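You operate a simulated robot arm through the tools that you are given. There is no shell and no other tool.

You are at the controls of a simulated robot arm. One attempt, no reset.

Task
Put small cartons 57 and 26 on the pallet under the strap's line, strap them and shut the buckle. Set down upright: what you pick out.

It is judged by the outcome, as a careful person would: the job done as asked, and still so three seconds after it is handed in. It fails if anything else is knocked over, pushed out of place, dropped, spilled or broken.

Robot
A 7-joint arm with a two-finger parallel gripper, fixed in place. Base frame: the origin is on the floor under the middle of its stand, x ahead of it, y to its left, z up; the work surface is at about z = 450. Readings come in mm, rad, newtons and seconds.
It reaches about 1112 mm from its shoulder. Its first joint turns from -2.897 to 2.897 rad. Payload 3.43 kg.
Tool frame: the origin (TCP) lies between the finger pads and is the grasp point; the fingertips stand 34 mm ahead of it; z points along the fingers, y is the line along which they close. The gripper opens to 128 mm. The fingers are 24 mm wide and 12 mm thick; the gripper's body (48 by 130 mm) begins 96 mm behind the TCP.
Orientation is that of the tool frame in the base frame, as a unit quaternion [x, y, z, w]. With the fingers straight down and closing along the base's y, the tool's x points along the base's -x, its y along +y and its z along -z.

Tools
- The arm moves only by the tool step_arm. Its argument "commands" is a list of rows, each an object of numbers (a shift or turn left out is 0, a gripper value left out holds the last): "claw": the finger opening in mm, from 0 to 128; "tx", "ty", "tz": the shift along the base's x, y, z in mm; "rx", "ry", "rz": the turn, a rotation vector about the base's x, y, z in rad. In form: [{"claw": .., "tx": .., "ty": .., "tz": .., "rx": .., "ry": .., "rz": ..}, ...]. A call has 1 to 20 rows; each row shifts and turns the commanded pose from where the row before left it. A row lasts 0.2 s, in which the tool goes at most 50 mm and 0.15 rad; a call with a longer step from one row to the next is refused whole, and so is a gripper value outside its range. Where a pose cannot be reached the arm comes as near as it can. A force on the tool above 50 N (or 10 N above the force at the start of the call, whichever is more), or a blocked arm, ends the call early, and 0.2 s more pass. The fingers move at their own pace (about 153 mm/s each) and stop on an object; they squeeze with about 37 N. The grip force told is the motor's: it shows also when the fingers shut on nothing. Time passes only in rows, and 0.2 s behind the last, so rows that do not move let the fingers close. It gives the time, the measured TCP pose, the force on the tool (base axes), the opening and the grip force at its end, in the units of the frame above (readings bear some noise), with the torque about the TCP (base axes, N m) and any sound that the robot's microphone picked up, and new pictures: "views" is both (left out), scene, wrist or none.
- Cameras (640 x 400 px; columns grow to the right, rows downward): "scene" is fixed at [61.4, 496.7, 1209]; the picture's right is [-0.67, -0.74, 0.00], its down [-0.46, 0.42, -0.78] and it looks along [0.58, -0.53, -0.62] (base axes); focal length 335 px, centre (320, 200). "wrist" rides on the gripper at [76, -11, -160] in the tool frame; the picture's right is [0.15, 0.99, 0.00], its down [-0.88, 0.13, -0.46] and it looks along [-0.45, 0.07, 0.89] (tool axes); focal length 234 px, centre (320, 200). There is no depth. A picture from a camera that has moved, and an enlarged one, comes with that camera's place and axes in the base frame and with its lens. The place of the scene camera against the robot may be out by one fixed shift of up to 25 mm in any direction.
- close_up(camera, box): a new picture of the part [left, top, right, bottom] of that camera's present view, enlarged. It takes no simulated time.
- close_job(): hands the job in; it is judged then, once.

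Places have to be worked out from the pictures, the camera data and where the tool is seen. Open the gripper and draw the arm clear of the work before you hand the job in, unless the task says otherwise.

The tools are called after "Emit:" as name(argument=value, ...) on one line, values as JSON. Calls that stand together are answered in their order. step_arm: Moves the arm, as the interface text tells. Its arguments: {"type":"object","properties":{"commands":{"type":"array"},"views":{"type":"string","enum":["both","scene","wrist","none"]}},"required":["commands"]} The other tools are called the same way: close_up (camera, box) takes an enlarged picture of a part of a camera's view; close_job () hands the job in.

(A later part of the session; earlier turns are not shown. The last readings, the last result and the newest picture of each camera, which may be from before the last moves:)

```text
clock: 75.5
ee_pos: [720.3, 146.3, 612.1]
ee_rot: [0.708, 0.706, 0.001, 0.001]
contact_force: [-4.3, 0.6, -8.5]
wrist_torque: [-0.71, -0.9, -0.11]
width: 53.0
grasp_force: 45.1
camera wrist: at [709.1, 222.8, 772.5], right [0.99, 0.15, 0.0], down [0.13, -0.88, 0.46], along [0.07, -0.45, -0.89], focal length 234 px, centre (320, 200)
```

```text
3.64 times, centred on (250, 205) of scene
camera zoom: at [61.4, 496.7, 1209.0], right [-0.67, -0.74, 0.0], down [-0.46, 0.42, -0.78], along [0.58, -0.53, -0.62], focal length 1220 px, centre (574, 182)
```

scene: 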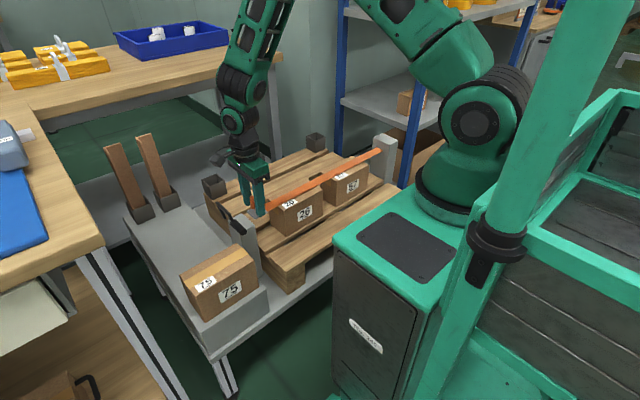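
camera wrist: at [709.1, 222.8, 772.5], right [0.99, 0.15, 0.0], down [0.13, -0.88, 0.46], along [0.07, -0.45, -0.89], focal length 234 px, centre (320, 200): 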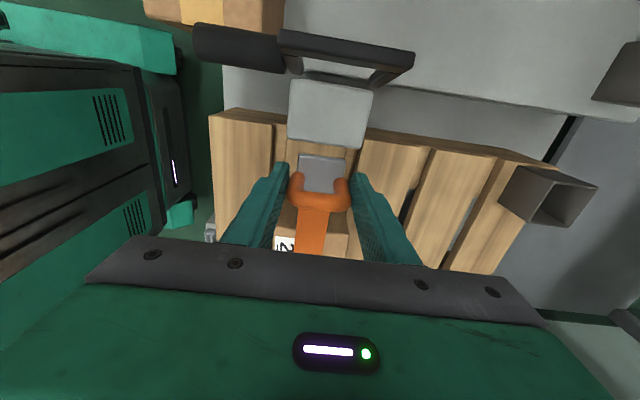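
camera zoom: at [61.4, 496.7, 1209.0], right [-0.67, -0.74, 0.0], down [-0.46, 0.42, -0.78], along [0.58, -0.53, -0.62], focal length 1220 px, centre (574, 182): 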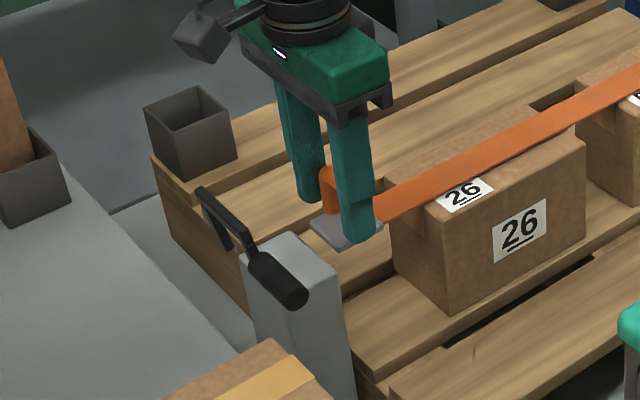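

The plate sits about 10 mm above the post's top, heading onto it under the raised lever. I continue slowly, watching the y force and listening for a click.

Emit:
step_arm(commands=[{"ty": 4}, {"ty": 5}, {"ty": 5}, {"ty": 5}, {"ty": 5}, {"tz": 0}], views="wrist")

Emit:
close_up(camera="wrist", box=[180, 20, 440, 220])

```text
clock: 76.9
ee_pos: [719.3, 170.2, 612.8]
ee_rot: [0.708, 0.706, 0.0, 0.001]
contact_force: [1.9, -0.6, -19.1]
wrist_torque: [0.03, -1.03, 0.09]
width: 53.6
grasp_force: 44.7
camera wrist: at [708.9, 246.6, 772.5], right [0.99, 0.14, 0.0], down [0.13, -0.88, 0.46], along [0.07, -0.45, -0.89], focal length 234 px, centre (320, 200)
```

wrist: 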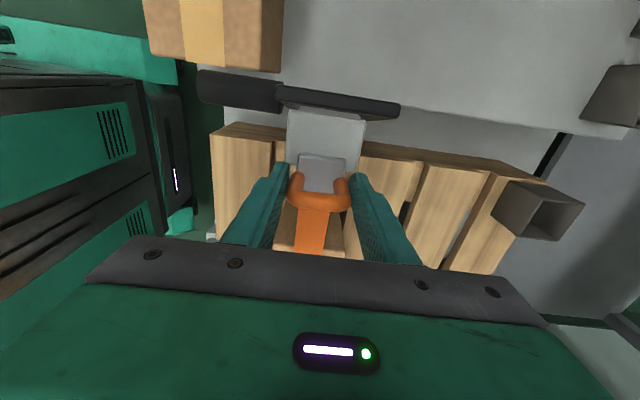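

```text
2.00 times, centred on (310, 120) of wrist
camera zoom: at [708.9, 246.6, 772.5], right [0.99, 0.14, 0.0], down [0.13, -0.88, 0.46], along [0.07, -0.45, -0.89], focal length 468 px, centre (340, 360)
```

zoom: 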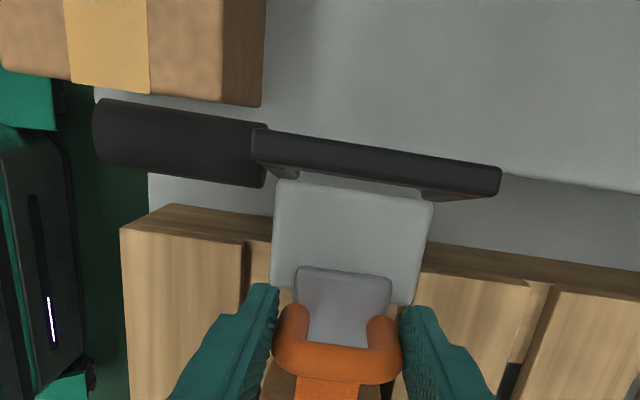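

The tongue is now partly over the post top, aligned with the lever. I keep going in small steps.

Emit:
step_arm(commands=[{"tz": -0.4, "ty": 4}, {"ty": 4}, {"ty": 4}, {"tz": 0}], views="none")

```text
clock: 77.9
ee_pos: [720.7, 183.0, 612.8]
ee_rot: [0.707, 0.707, 0.001, 0.001]
contact_force: [-6.6, -0.7, -5.9]
wrist_torque: [-0.8, -0.45, -0.31]
width: 53.1
grasp_force: 44.9
```

Emit:
step_arm(commands=[{"ty": 3}, {"ty": 3}, {"ty": 3}, {"tz": 0}], views="wrist")

Emit:
close_up(camera="wrist", box=[180, 20, 440, 220])

```text
clock: 78.9
ee_pos: [720.3, 191.0, 613.0]
ee_rot: [0.707, 0.707, 0.001, 0.001]
contact_force: [-7.4, -1.0, -0.3]
wrist_torque: [-0.06, -0.2, 0.18]
width: 53.7
grasp_force: 44.9
camera wrist: at [708.9, 267.4, 772.7], right [0.99, 0.15, 0.0], down [0.13, -0.88, 0.46], along [0.07, -0.45, -0.89], focal length 234 px, centre (320, 200)
```

wrist: 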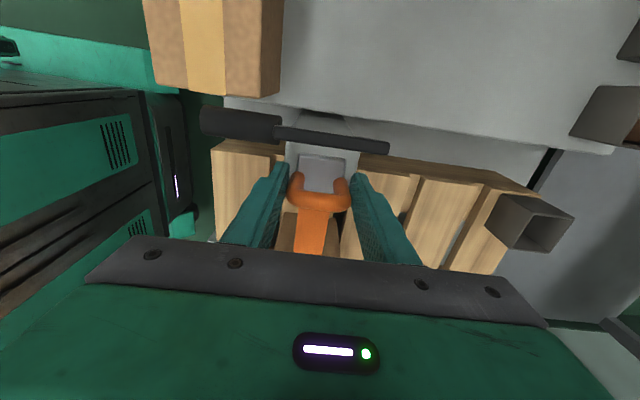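

```text
2.00 times, centred on (310, 120) of wrist
camera zoom: at [708.9, 267.4, 772.7], right [0.99, 0.15, 0.0], down [0.13, -0.88, 0.46], along [0.07, -0.45, -0.89], focal length 468 px, centre (340, 360)
```

zoom: 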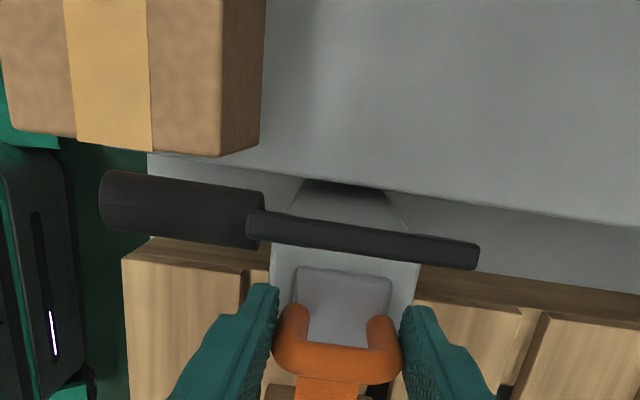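

No stop felt yet; the plate is nearly centred on the post (y≈191). I go on 3 mm at a time toward y≈200.

Emit:
step_arm(commands=[{"ty": 2}, {"ty": 2}, {"ty": 2}, {"tz": 0}], views="none")

```text
clock: 79.9
ee_pos: [719.8, 196.7, 610.4]
ee_rot: [0.708, 0.706, 0.001, 0.001]
contact_force: [-3.3, -0.9, 0.7]
wrist_torque: [0.27, -0.52, 0.23]
width: 53.5
grasp_force: 44.9
```

Emit:
step_arm(commands=[{"ty": 2}, {"ty": 1.5}, {"tz": 0}], views="wrist")

Emit:
close_up(camera="wrist", box=[240, 90, 400, 210])

Emit:
close_up(camera="scene", box=[200, 160, 290, 260])

```text
clock: 80.7
ee_pos: [720.8, 200.6, 611.9]
ee_rot: [0.708, 0.707, 0.0, 0.002]
contact_force: [-4.0, -0.5, 2.6]
wrist_torque: [-0.09, -0.61, -0.17]
width: 53.5
grasp_force: 45.0
camera wrist: at [709.0, 276.8, 772.6], right [0.99, 0.14, 0.0], down [0.13, -0.88, 0.46], along [0.07, -0.45, -0.89], focal length 234 px, centre (320, 200)
```

wrist: 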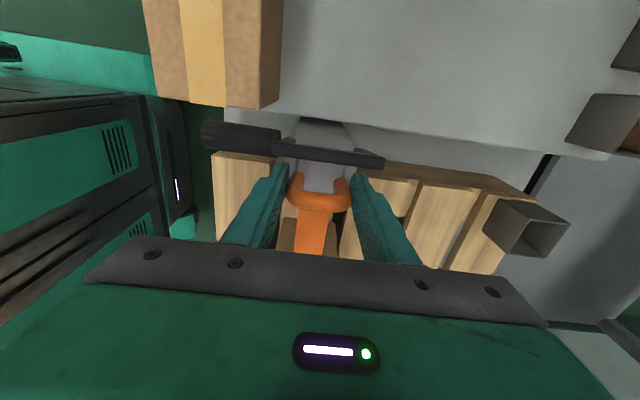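

```text
3.33 times, centred on (320, 150) of wrist
camera zoom: at [709.0, 276.8, 772.6], right [0.99, 0.14, 0.0], down [0.13, -0.88, 0.46], along [0.07, -0.45, -0.89], focal length 781 px, centre (320, 367)
```

zoom: 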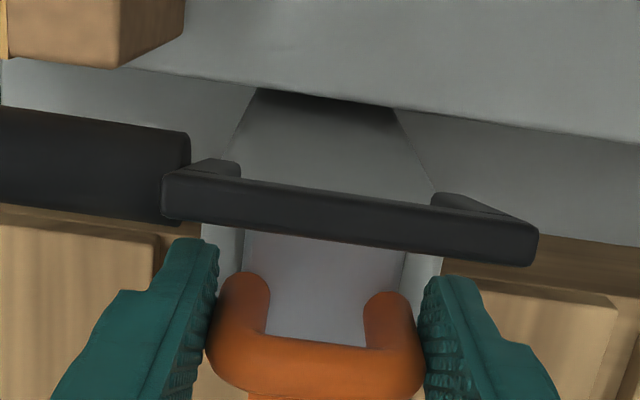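

```text
4.00 times, centred on (245, 210) of scene
camera zoom: at [61.4, 496.7, 1209.0], right [-0.67, -0.74, 0.0], down [-0.46, 0.42, -0.78], along [0.58, -0.53, -0.62], focal length 1342 px, centre (620, 160)
```

zoom: 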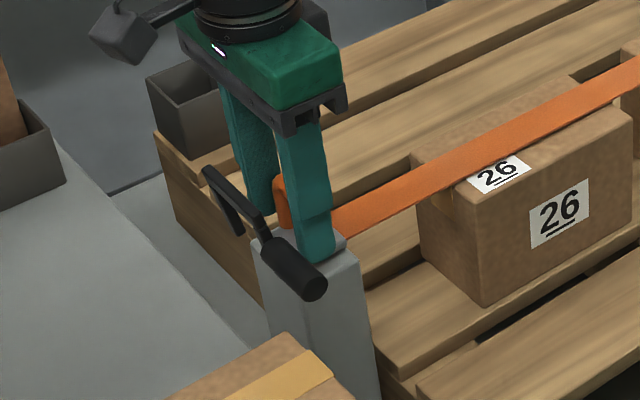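

No click yet at y≈200. The lever's hinge seems at about y 227, z 572, so there are a few mm left before the fingers near its arms; I advance 3 mm more and feel.

Emit:
step_arm(commands=[{"ty": 1.5}, {"ty": 1.5}, {"tz": 0}], views="none")

```text
clock: 81.5
ee_pos: [719.4, 201.5, 611.9]
ee_rot: [0.709, 0.705, 0.0, 0.003]
contact_force: [-2.3, -16.5, 13.8]
wrist_torque: [-0.45, -0.43, 0.34]
width: 53.1
grasp_force: 44.9
```

A stop is felt at y≈201.5 (-16 N), so the tongue is fully home on the post. I ease the load by 1 mm and open the claw gently to see whether it stays.

Emit:
step_arm(commands=[{"ty": -0.8}, {"tz": 0}], views="none")

Emit:
step_arm(commands=[{"claw": 54}, {"claw": 58}, {"claw": 62}, {"tz": 0}], views="both")

Emit:
close_up(camera="wrist", box=[240, 90, 400, 210])

```text
clock: 82.1
ee_pos: [719.4, 201.4, 611.9]
ee_rot: [0.707, 0.707, 0.0, 0.002]
contact_force: [0.3, -13.7, 10.0]
wrist_torque: [-1.53, -0.7, -0.41]
width: 53.3
grasp_force: 45.1
```

```text
clock: 83.1
ee_pos: [720.3, 202.8, 611.9]
ee_rot: [0.708, 0.706, 0.001, 0.0]
contact_force: [-0.3, -1.0, -0.2]
wrist_torque: [-0.02, 0.01, -0.01]
width: 62.1
grasp_force: 0.0
camera wrist: at [708.6, 279.1, 772.4], right [0.99, 0.15, 0.0], down [0.13, -0.88, 0.46], along [0.07, -0.45, -0.89], focal length 234 px, centre (320, 200)
```

scene: 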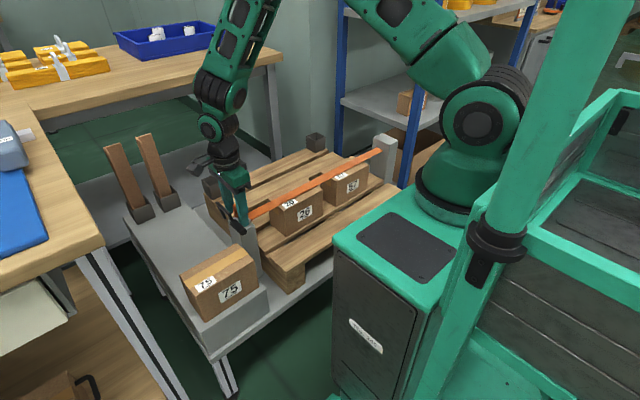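
wrist: 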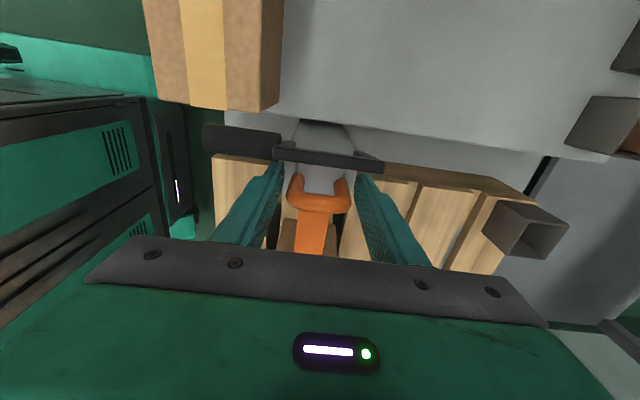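

```text
3.33 times, centred on (320, 150) of wrist
camera zoom: at [708.6, 279.1, 772.4], right [0.99, 0.15, 0.0], down [0.13, -0.88, 0.46], along [0.07, -0.45, -0.89], focal length 781 px, centre (320, 367)
```

zoom: 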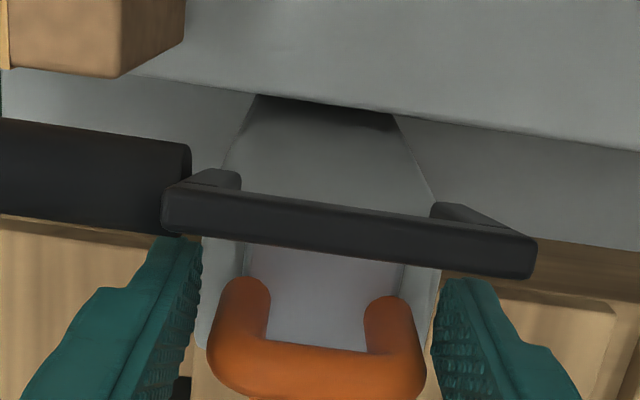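

The tongue stays seated after release. I raise the gripper straight up off the handle, then close the claw to use the fingertips as a pusher for the lever.

Emit:
step_arm(commands=[{"claw": 66, "tz": 8}, {"tz": 15}, {"tz": 25}, {"tz": 30}, {"tz": 30}, {"tz": 0}], views="both")

Emit:
close_up(camera="wrist", box=[180, 90, 420, 240])

Emit:
close_up(camera="scene", box=[200, 160, 300, 260])

```text
clock: 84.5
ee_pos: [721.6, 201.4, 719.7]
ee_rot: [0.708, 0.706, 0.0, 0.0]
contact_force: [-0.1, -0.7, 0.5]
wrist_torque: [-0.02, -0.02, -0.01]
width: 66.0
grasp_force: 0.1
camera wrist: at [710.3, 278.8, 880.2], right [0.99, 0.15, 0.0], down [0.13, -0.88, 0.46], along [0.07, -0.45, -0.89], focal length 234 px, centre (320, 200)
```

scene: 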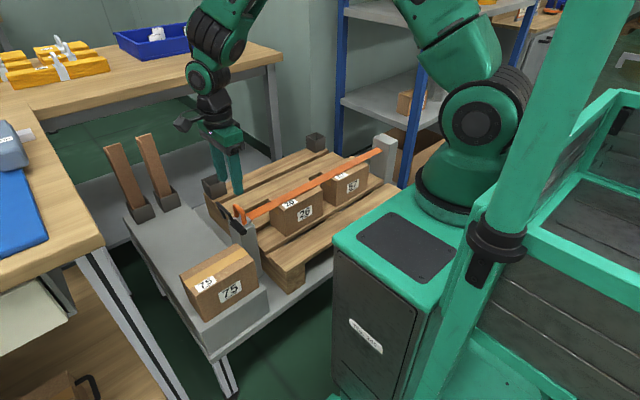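
wrist: 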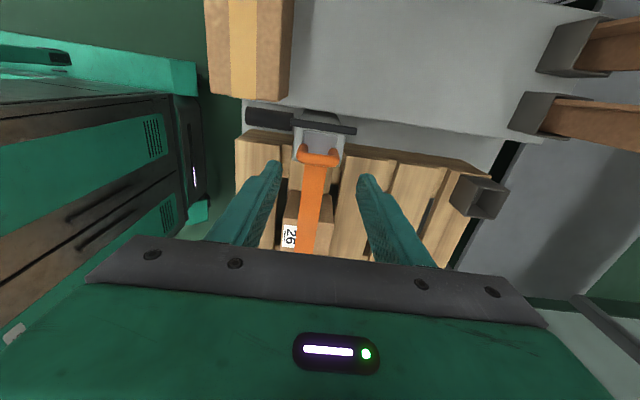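

```text
2.67 times, centred on (300, 165) of wrist
camera zoom: at [710.3, 278.8, 880.2], right [0.99, 0.15, 0.0], down [0.13, -0.88, 0.46], along [0.07, -0.45, -0.89], focal length 624 px, centre (373, 293)
```

zoom: 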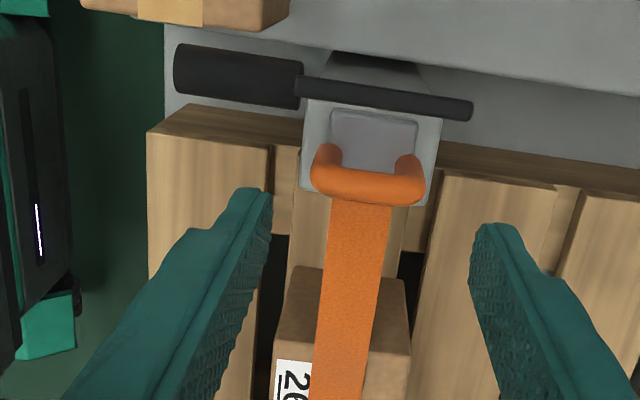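

```text
4.00 times, centred on (250, 210) of scene
camera zoom: at [61.4, 496.7, 1209.0], right [-0.67, -0.74, 0.0], down [-0.46, 0.42, -0.78], along [0.58, -0.53, -0.62], focal length 1342 px, centre (600, 160)
```

zoom: 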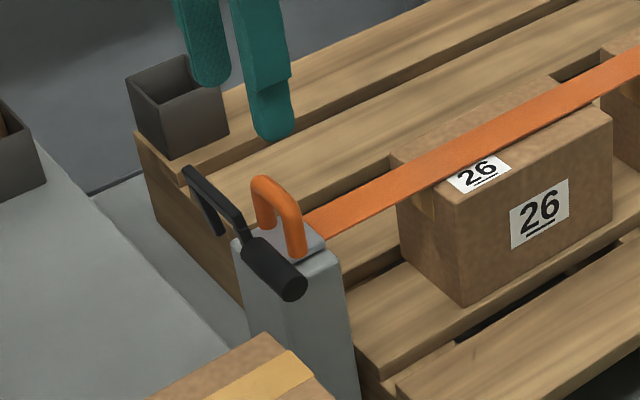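

The tongue is seated and the strap lies taut over both cartons. I close the claw and move to the +y side of the lever's grip (x≈660, y≈277), above it.

Emit:
step_arm(commands=[{"claw": 30, "tx": -10, "ty": 15}, {"claw": 0, "tx": -20, "ty": 20}, {"tx": -20, "ty": 22}, {"tx": -11, "ty": 18}, {"tz": 0}], views="wrist")

Emit:
close_up(camera="wrist", box=[220, 70, 440, 240])

```text
clock: 85.7
ee_pos: [660.8, 278.3, 721.9]
ee_rot: [0.707, 0.707, 0.001, 0.0]
contact_force: [-0.3, -0.1, 0.5]
wrist_torque: [0.01, 0.0, 0.02]
width: 0.1
grasp_force: 33.1
camera wrist: at [649.6, 354.5, 881.7], right [0.99, 0.14, 0.0], down [0.13, -0.88, 0.46], along [0.07, -0.45, -0.89], focal length 234 px, centre (320, 200)
```

wrist: 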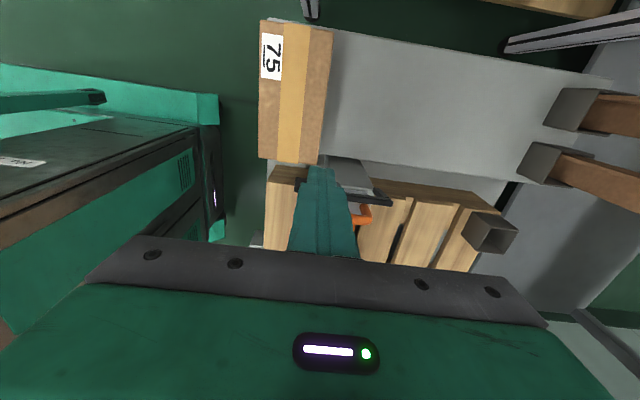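

```text
2.35 times, centred on (330, 155) of wrist
camera zoom: at [649.6, 354.5, 881.7], right [0.99, 0.14, 0.0], down [0.13, -0.88, 0.46], along [0.07, -0.45, -0.89], focal length 551 px, centre (296, 306)
```

zoom: 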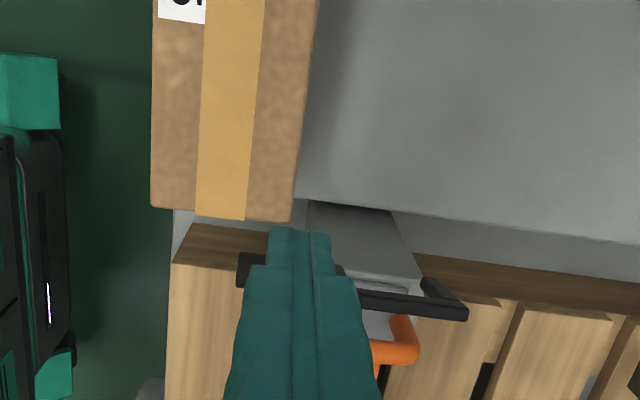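

The closed fingers are over and behind the lever's grip. I descend to TCP z≈625 so the tips are level with the grip (tips ≈ 591, above carton 75's top at 563).

Emit:
step_arm(commands=[{"tz": -25}, {"tz": -25}, {"tz": -25}, {"tz": -15}, {"tz": -7}, {"tz": 0}], views="both")

Emit:
close_up(camera="scene", box=[190, 150, 300, 260])

Emit:
close_up(camera="wrist", box=[220, 100, 440, 250])

```text
clock: 87.1
ee_pos: [659.3, 276.7, 623.3]
ee_rot: [0.708, 0.707, 0.002, 0.001]
contact_force: [-0.4, -0.7, 0.6]
wrist_torque: [0.01, -0.01, 0.01]
width: 0.1
grasp_force: 33.3
camera wrist: at [648.3, 353.8, 783.8], right [0.99, 0.15, 0.0], down [0.13, -0.88, 0.46], along [0.07, -0.45, -0.89], focal length 234 px, centre (320, 200)
```

scene: 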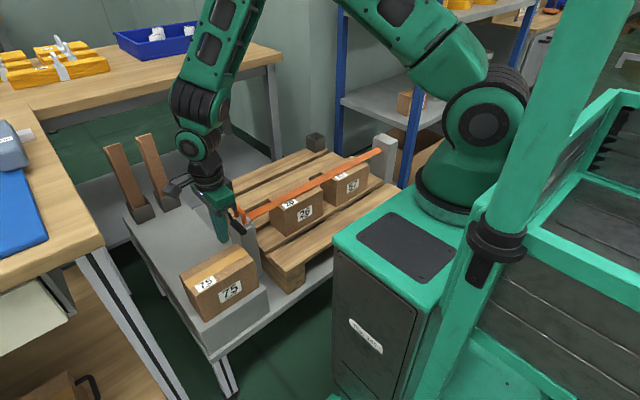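
wrist: 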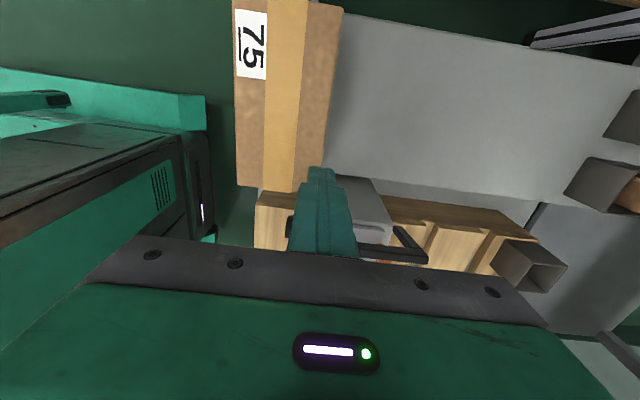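

```text
3.64 times, centred on (245, 205) of scene
camera zoom: at [61.4, 496.7, 1209.0], right [-0.67, -0.74, 0.0], down [-0.46, 0.42, -0.78], along [0.58, -0.53, -0.62], focal length 1220 px, centre (593, 182)
```

zoom: 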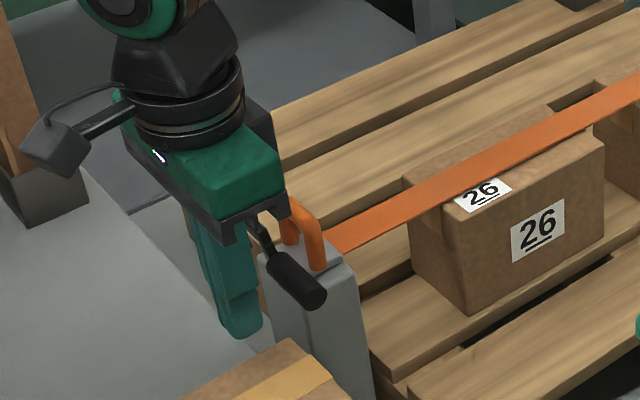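

```text
2.67 times, centred on (330, 175) of wrist
camera zoom: at [648.3, 353.8, 783.8], right [0.99, 0.15, 0.0], down [0.13, -0.88, 0.46], along [0.07, -0.45, -0.89], focal length 624 px, centre (293, 267)
```

zoom: 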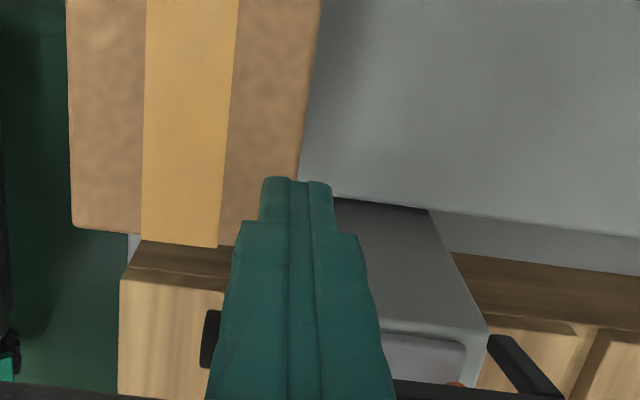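

The tips are behind the grip on the +y side. I push toward -y in small steps and watch the reaction.

Emit:
step_arm(commands=[{"ty": -5}, {"ty": -5}, {"ty": -4}, {"ty": -3}, {"ty": -3}, {"tz": 0}], views="scene")

Emit:
close_up(camera="scene", box=[190, 150, 300, 260])

```text
clock: 88.5
ee_pos: [659.2, 258.1, 623.8]
ee_rot: [0.708, 0.707, 0.001, 0.001]
contact_force: [0.0, 0.2, 0.5]
wrist_torque: [-0.04, 0.03, -0.01]
width: 0.0
grasp_force: 32.9
```

scene: 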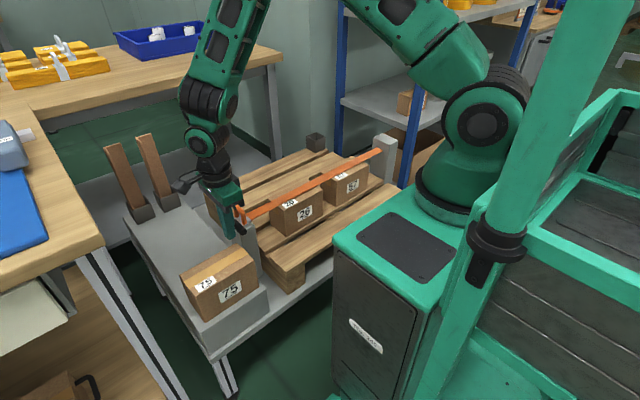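

```text
3.64 times, centred on (245, 205) of scene
camera zoom: at [61.4, 496.7, 1209.0], right [-0.67, -0.74, 0.0], down [-0.46, 0.42, -0.78], along [0.58, -0.53, -0.62], focal length 1220 px, centre (593, 182)
```

zoom: 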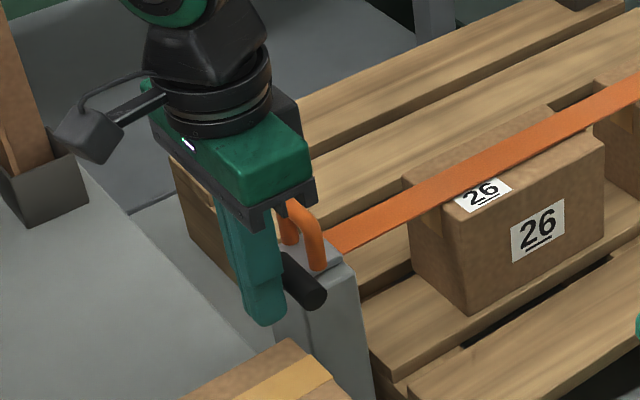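

Just about touching. I continue -3 mm per step.

Emit:
step_arm(commands=[{"ty": -3}, {"ty": -3}, {"ty": -3}, {"tz": 0}], views="none")

```text
clock: 89.5
ee_pos: [659.7, 248.5, 623.0]
ee_rot: [0.708, 0.706, 0.0, 0.002]
contact_force: [0.0, 2.4, 0.9]
wrist_torque: [0.0, -0.03, 0.01]
width: 0.0
grasp_force: 33.1
```

A light +2.4 N reaction: the lever seems to be turning. I check the picture.

Emit:
step_arm(commands=[{"ty": -3}, {"ty": -3}, {"ty": -3}, {"tz": 0}], views="scene")

Emit:
close_up(camera="scene", box=[190, 150, 300, 260])

```text
clock: 90.5
ee_pos: [658.9, 240.4, 623.1]
ee_rot: [0.708, 0.707, 0.001, 0.0]
contact_force: [-0.2, 1.1, -0.2]
wrist_torque: [-0.01, 0.02, 0.04]
width: 0.0
grasp_force: 32.9
```

scene: 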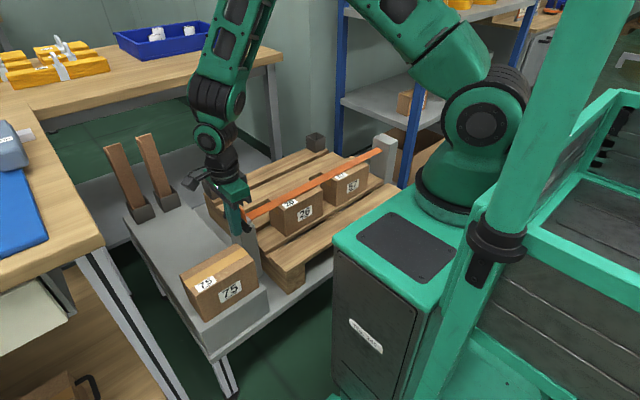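

```text
3.64 times, centred on (245, 205) of scene
camera zoom: at [61.4, 496.7, 1209.0], right [-0.67, -0.74, 0.0], down [-0.46, 0.42, -0.78], along [0.58, -0.53, -0.62], focal length 1220 px, centre (593, 182)
```

zoom: 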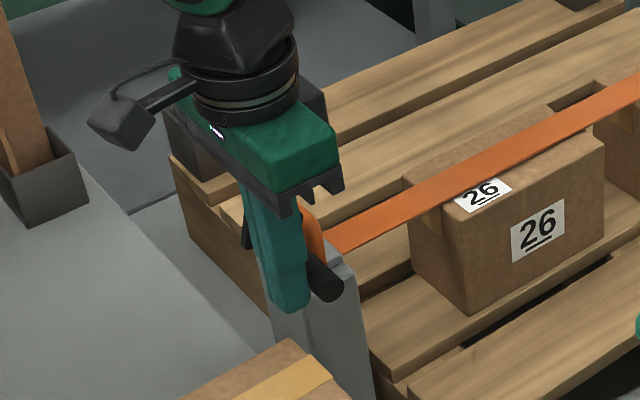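

The lever is swinging toward -y freely. I continue, lowering slightly to follow the arc.

Emit:
step_arm(commands=[{"ty": -3}, {"ty": -3}, {"ty": -3, "tz": -1}, {"ty": -3, "tz": -2}, {"ty": -3, "tz": -2}, {"tz": 0}], views="both")

Emit:
close_up(camera="scene", box=[190, 150, 300, 260])

Emit:
close_up(camera="wrist", box=[220, 100, 440, 250])

```text
clock: 91.9
ee_pos: [658.6, 224.6, 617.1]
ee_rot: [0.708, 0.706, 0.001, 0.0]
contact_force: [0.0, 0.6, 0.0]
wrist_torque: [0.02, 0.01, 0.01]
width: 0.2
grasp_force: 33.3
camera wrist: at [647.9, 300.8, 777.9], right [0.99, 0.15, 0.0], down [0.13, -0.88, 0.46], along [0.07, -0.45, -0.89], focal length 234 px, centre (320, 200)
```

scene: 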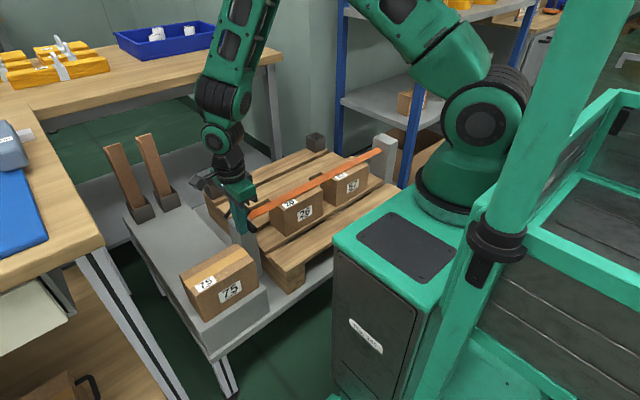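
wrist: 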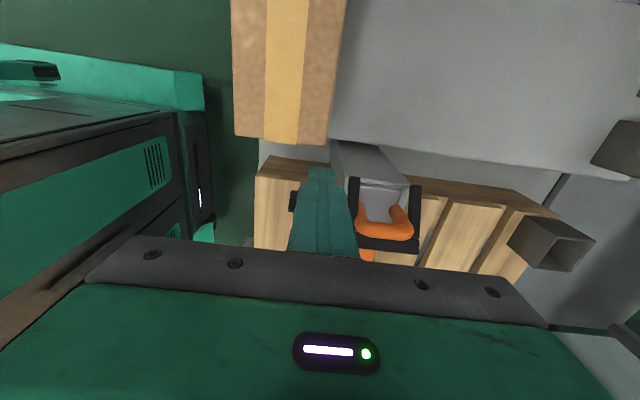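

```text
3.64 times, centred on (245, 205) of scene
camera zoom: at [61.4, 496.7, 1209.0], right [-0.67, -0.74, 0.0], down [-0.46, 0.42, -0.78], along [0.58, -0.53, -0.62], focal length 1220 px, centre (593, 182)
```

zoom: 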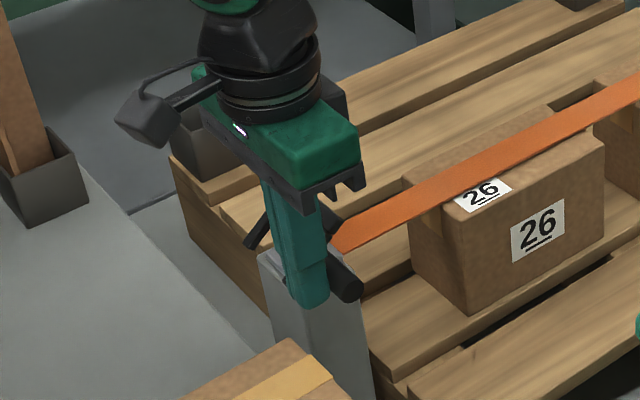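

```text
2.67 times, centred on (330, 175) of wrist
camera zoom: at [647.9, 300.8, 777.9], right [0.99, 0.15, 0.0], down [0.13, -0.88, 0.46], along [0.07, -0.45, -0.89], focal length 624 px, centre (293, 267)
```

zoom: 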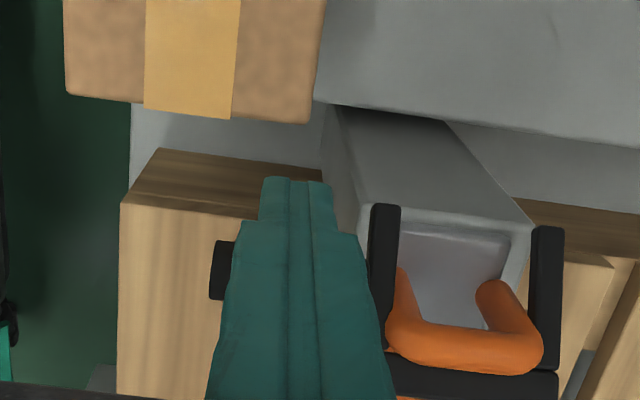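

The frame is folding down around the orange handle as intended. I lift the tips above the grip, move over it (y≈200) and then press down.

Emit:
step_arm(commands=[{"tz": 10}, {"tz": 20}, {"tz": 15}, {"ty": -8}, {"ty": -10}, {"ty": -6}, {"tz": 0}], views="both")

Emit:
close_up(camera="scene", box=[190, 150, 300, 260])

Emit:
close_up(camera="wrist", box=[220, 100, 440, 250])

```text
clock: 93.5
ee_pos: [659.4, 201.7, 661.4]
ee_rot: [0.707, 0.707, 0.001, 0.0]
contact_force: [0.1, 0.0, 0.2]
wrist_torque: [-0.02, 0.01, -0.01]
width: 0.0
grasp_force: 32.3
camera wrist: at [648.4, 277.8, 822.1], right [0.99, 0.15, 0.0], down [0.13, -0.88, 0.46], along [0.07, -0.45, -0.89], focal length 234 px, centre (320, 200)
```

scene: 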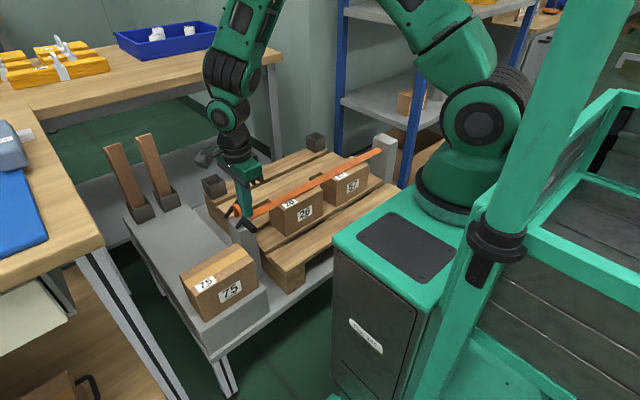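
wrist: 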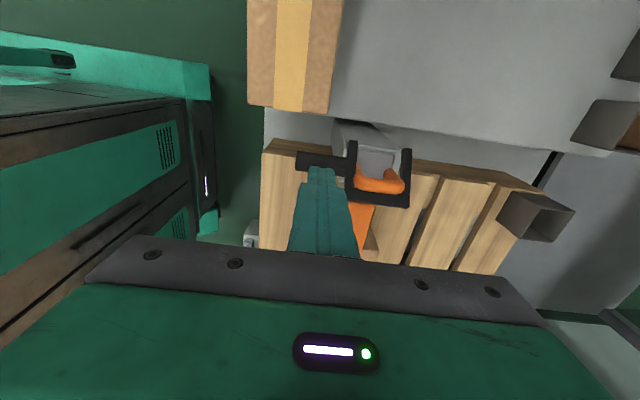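

```text
3.64 times, centred on (245, 205) of scene
camera zoom: at [61.4, 496.7, 1209.0], right [-0.67, -0.74, 0.0], down [-0.46, 0.42, -0.78], along [0.58, -0.53, -0.62], focal length 1220 px, centre (593, 182)
```

zoom: 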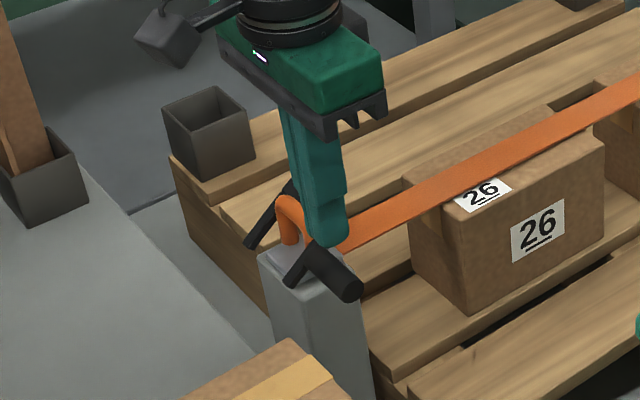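

```text
2.67 times, centred on (330, 175) of wrist
camera zoom: at [648.4, 277.8, 822.1], right [0.99, 0.15, 0.0], down [0.13, -0.88, 0.46], along [0.07, -0.45, -0.89], focal length 624 px, centre (293, 267)
```

zoom: 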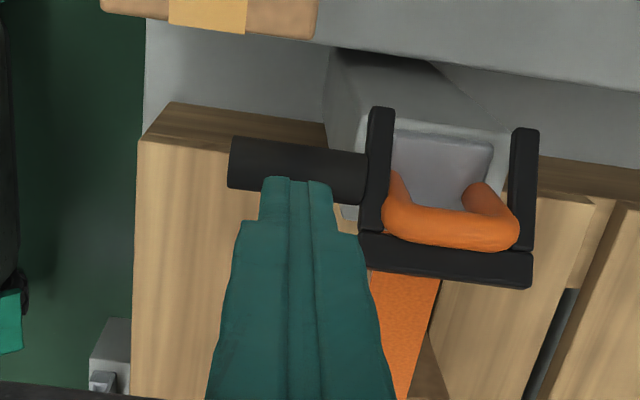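

The lever holds at about 45°, its grip directly under the fingertips. I shift 4 mm toward -y and press down in small steps.

Emit:
step_arm(commands=[{"ty": -4, "tz": -8}, {"tz": -8}, {"tz": -4}, {"tz": -4}, {"tz": -4}, {"tz": 0}], views="none")

```text
clock: 94.9
ee_pos: [658.9, 195.4, 635.6]
ee_rot: [0.708, 0.706, 0.001, 0.001]
contact_force: [0.2, -7.8, 6.2]
wrist_torque: [-0.21, 0.06, 0.06]
width: 0.2
grasp_force: 32.8
```

Contact with light force (about 10 N). I continue down.

Emit:
step_arm(commands=[{"tz": -3}, {"tz": -3}, {"tz": -3}, {"tz": 0}], views="both")

Emit:
close_up(camera="scene", box=[190, 150, 300, 260])

Emit:
close_up(camera="wrist", box=[220, 100, 440, 250])

```text
clock: 95.9
ee_pos: [657.7, 196.5, 625.6]
ee_rot: [0.708, 0.707, 0.0, 0.001]
contact_force: [-0.3, 0.0, 0.4]
wrist_torque: [0.04, 0.01, 0.01]
width: 0.0
grasp_force: 32.9
camera wrist: at [647.3, 272.9, 787.0], right [0.99, 0.15, 0.0], down [0.13, -0.88, 0.46], along [0.07, -0.45, -0.89], focal length 234 px, centre (320, 200)
```

scene: 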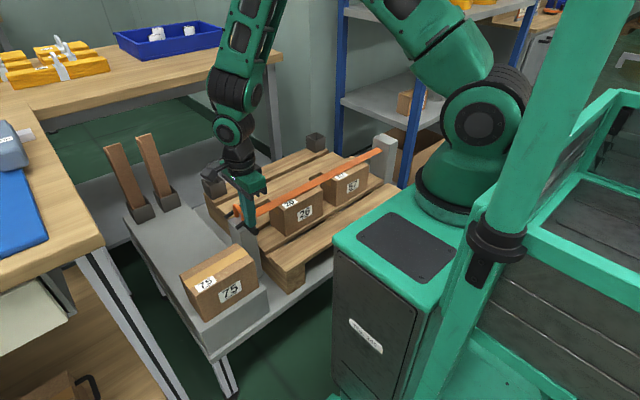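
wrist: 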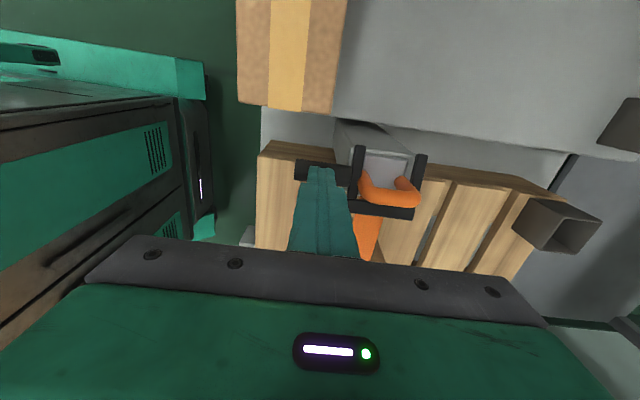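

```text
3.64 times, centred on (245, 205) of scene
camera zoom: at [61.4, 496.7, 1209.0], right [-0.67, -0.74, 0.0], down [-0.46, 0.42, -0.78], along [0.58, -0.53, -0.62], focal length 1220 px, centre (593, 182)
```

zoom: 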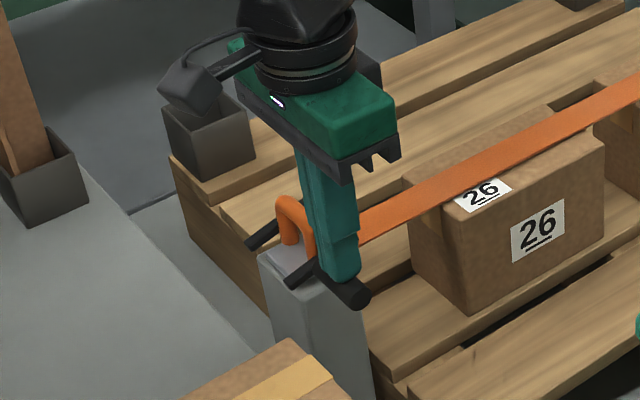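

```text
2.67 times, centred on (330, 175) of wrist
camera zoom: at [647.3, 272.9, 787.0], right [0.99, 0.15, 0.0], down [0.13, -0.88, 0.46], along [0.07, -0.45, -0.89], focal length 624 px, centre (293, 267)
```

zoom: 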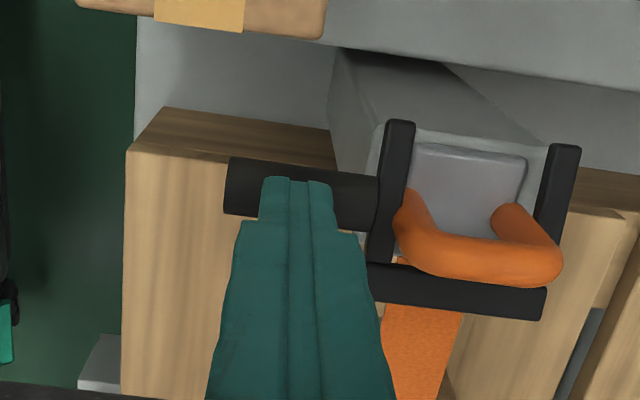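

The lever is lower still, moving with very little force. I continue pressing until it reaches its stop.

Emit:
step_arm(commands=[{"tz": -3}, {"tz": -3}, {"tz": -3}, {"tz": 0}], views="none")

```text
clock: 97.0
ee_pos: [652.2, 196.7, 626.7]
ee_rot: [0.707, 0.707, 0.005, 0.005]
contact_force: [0.6, -0.1, -1.0]
wrist_torque: [0.06, 0.09, 0.02]
width: 0.0
grasp_force: 33.3
stopped in row 4: the force on the tool passed its limit at 52 N (the readings are from after the stop); the commanded pose is now the measured one
```

The call stopped at 52 N and the tool sprang up and sideways a little. I look at the state before doing more.

Emit:
step_arm(commands=[{"tz": 0}], views="both")

Emit:
close_up(camera="scene", box=[190, 150, 300, 260])

Emit:
close_up(camera="wrist", box=[220, 100, 440, 250])

```text
clock: 97.4
ee_pos: [650.8, 196.8, 627.7]
ee_rot: [0.707, 0.707, 0.006, 0.005]
contact_force: [0.2, -0.1, 0.1]
wrist_torque: [-0.02, -0.03, 0.01]
width: 0.0
grasp_force: 33.5
camera wrist: at [638.5, 273.1, 787.2], right [0.99, 0.15, 0.02], down [0.12, -0.88, 0.46], along [0.08, -0.45, -0.89], focal length 234 px, centre (320, 200)
```

scene: 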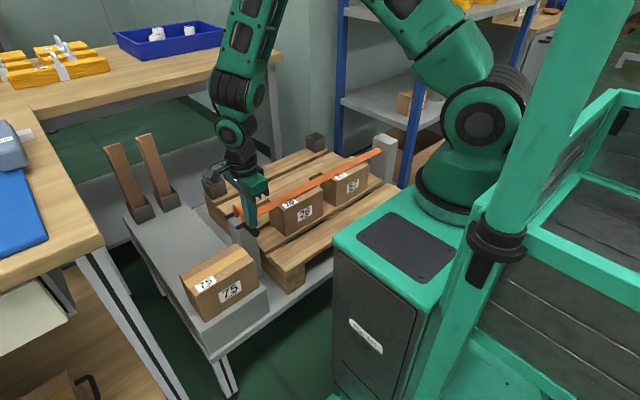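
wrist: 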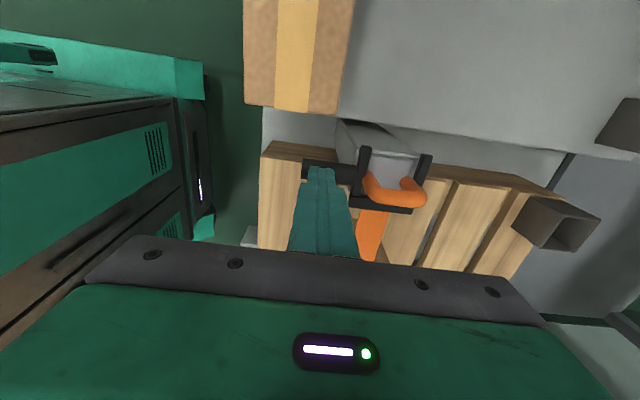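

```text
3.64 times, centred on (245, 205) of scene
camera zoom: at [61.4, 496.7, 1209.0], right [-0.67, -0.74, 0.0], down [-0.46, 0.42, -0.78], along [0.58, -0.53, -0.62], focal length 1220 px, centre (593, 182)
```

zoom: 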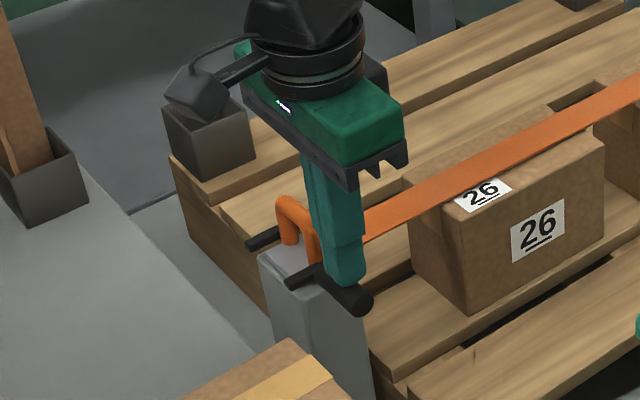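

```text
2.67 times, centred on (330, 175) of wrist
camera zoom: at [638.5, 273.1, 787.2], right [0.99, 0.15, 0.02], down [0.12, -0.88, 0.46], along [0.08, -0.45, -0.89], focal length 624 px, centre (293, 267)
```

zoom: 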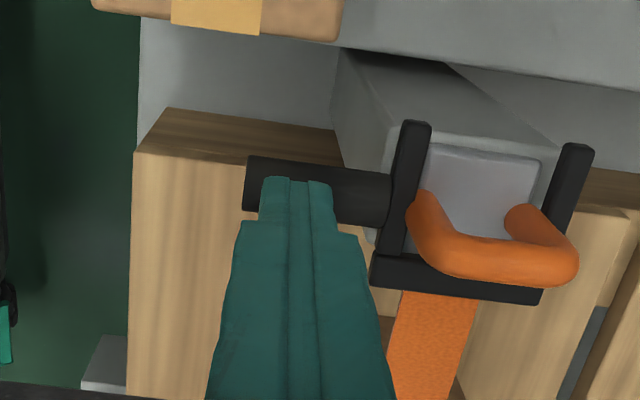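

The lever looks nearly flat now. I raise the fingers clear and re-level the tool to view the lever unobstructed.

Emit:
step_arm(commands=[{"tz": 15}, {"tz": 25}, {"tz": 30, "tx": 5}, {"tx": 5, "ry": -0.005}, {"tz": 0}], views="both")

Emit:
close_up(camera="scene", box=[200, 170, 290, 260])

Emit:
close_up(camera="wrist", box=[250, 80, 450, 240])

```text
clock: 98.6
ee_pos: [662.8, 196.0, 695.6]
ee_rot: [0.707, 0.707, 0.007, 0.008]
contact_force: [0.1, 0.5, 1.0]
wrist_torque: [-0.01, 0.0, -0.04]
width: 0.2
grasp_force: 33.1
camera wrist: at [649.0, 272.7, 856.8], right [0.99, 0.15, 0.02], down [0.12, -0.88, 0.46], along [0.08, -0.45, -0.89], focal length 234 px, centre (320, 200)
```

scene: 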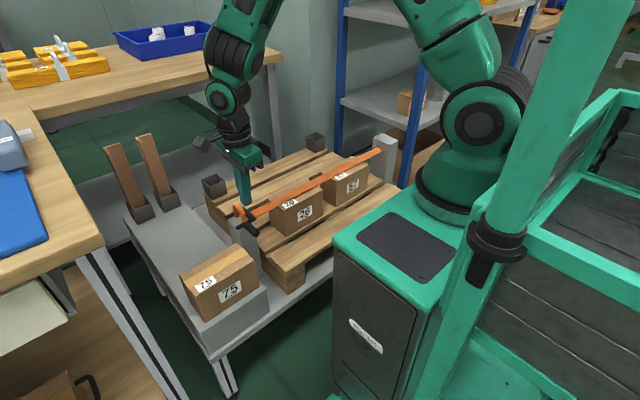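
wrist: 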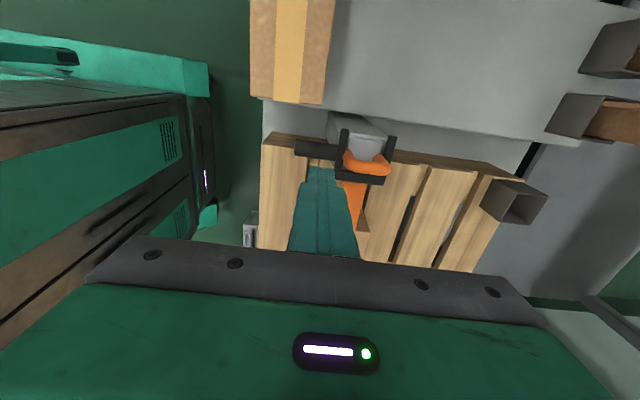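

```text
4.44 times, centred on (245, 215) of scene
camera zoom: at [61.4, 496.7, 1209.0], right [-0.67, -0.74, 0.0], down [-0.46, 0.42, -0.78], along [0.58, -0.53, -0.62], focal length 1491 px, centre (653, 133)
```

zoom: 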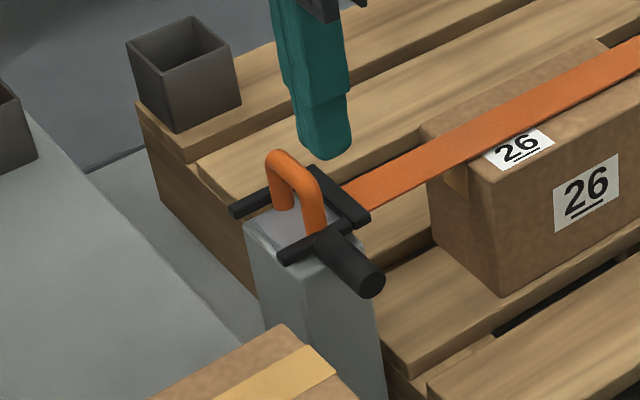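

```text
2.50 times, centred on (350, 160) of wrist
camera zoom: at [649.0, 272.7, 856.8], right [0.99, 0.15, 0.02], down [0.12, -0.88, 0.46], along [0.08, -0.45, -0.89], focal length 585 px, centre (245, 300)
```

zoom: 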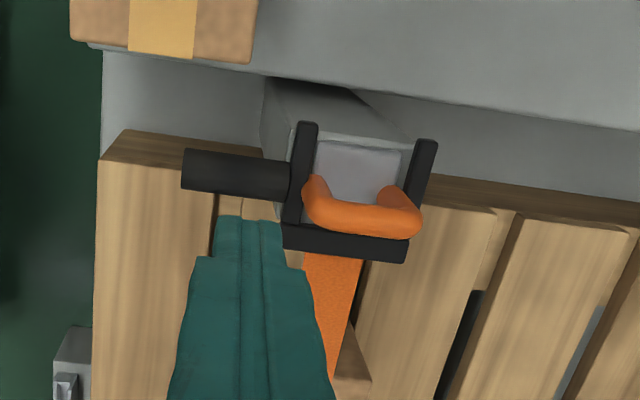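

The frame now lies flat around the tongue's handle, parallel to the strap. To be sure it is fully shut, I re-level the tool, go back above the grip and press once more gently.

Emit:
step_arm(commands=[{"ry": 0.01, "tx": -3, "ty": -2}, {"ry": 0.011, "tx": -3}, {"tz": -20}, {"tz": -20}, {"tz": -15}, {"tz": -8}, {"tz": 0}], views="none")

```text
clock: 100.2
ee_pos: [655.3, 193.8, 631.8]
ee_rot: [0.707, 0.707, 0.0, 0.0]
contact_force: [-0.2, 0.0, -0.2]
wrist_torque: [-0.05, 0.0, 0.03]
width: 0.1
grasp_force: 33.2
```

Emit:
step_arm(commands=[{"tz": -4}, {"tz": -4}, {"tz": -3}, {"tz": 0}], views="wrist")

Emit:
close_up(camera="wrist", box=[250, 100, 450, 250])

```text
clock: 101.2
ee_pos: [655.9, 193.7, 623.1]
ee_rot: [0.707, 0.707, 0.001, 0.0]
contact_force: [0.3, 0.2, -0.7]
wrist_torque: [0.01, 0.04, -0.03]
width: 0.1
grasp_force: 33.0
camera wrist: at [644.9, 271.1, 783.3], right [0.99, 0.15, 0.0], down [0.13, -0.88, 0.46], along [0.07, -0.45, -0.89], focal length 234 px, centre (320, 200)
```

wrist: 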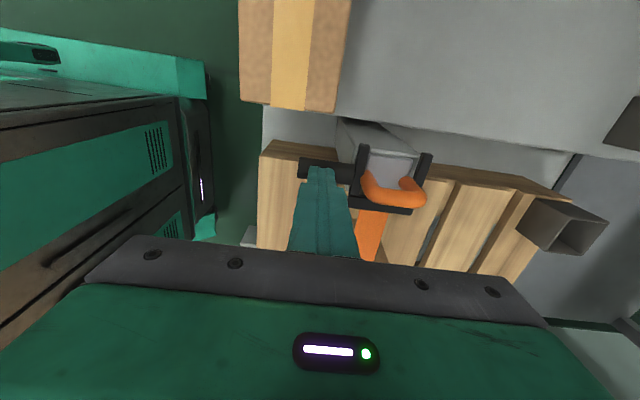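

```text
2.67 times, centred on (350, 175) of wrist
camera zoom: at [644.9, 271.1, 783.3], right [0.99, 0.15, 0.0], down [0.13, -0.88, 0.46], along [0.07, -0.45, -0.89], focal length 624 px, centre (240, 267)
```

zoom: 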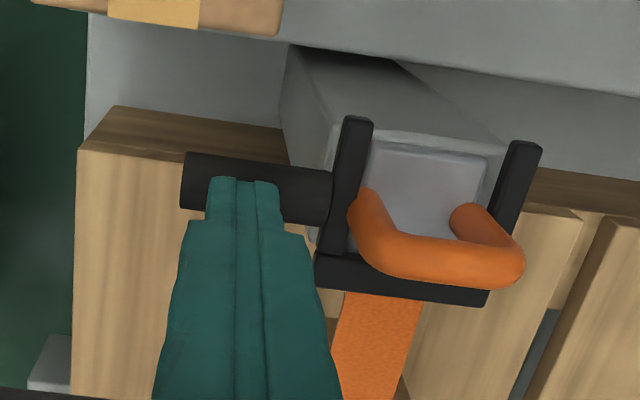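

No contact yet at tip height ≈ 589. I continue down in 2 mm steps.

Emit:
step_arm(commands=[{"tz": -2}, {"tz": -2}, {"tz": 0}], views="none")

```text
clock: 102.0
ee_pos: [655.5, 194.8, 620.0]
ee_rot: [0.707, 0.707, 0.001, 0.001]
contact_force: [-1.9, -1.3, 18.0]
wrist_torque: [0.0, 0.16, -0.06]
width: 0.0
grasp_force: 32.9
```

Contact with 18 N at z≈620: the lever is resisting here. I press a little more.

Emit:
step_arm(commands=[{"tz": -0.7}, {"tz": 0}], views="none")

```text
clock: 102.6
ee_pos: [647.8, 194.1, 626.3]
ee_rot: [0.707, 0.707, 0.003, 0.004]
contact_force: [1.3, -0.3, -0.2]
wrist_torque: [0.06, 0.05, 0.0]
width: 0.0
grasp_force: 33.0
stopped in row 2: the force on the tool passed its limit at 51 N (the readings are from after the stop); the commanded pose is now the measured one
```

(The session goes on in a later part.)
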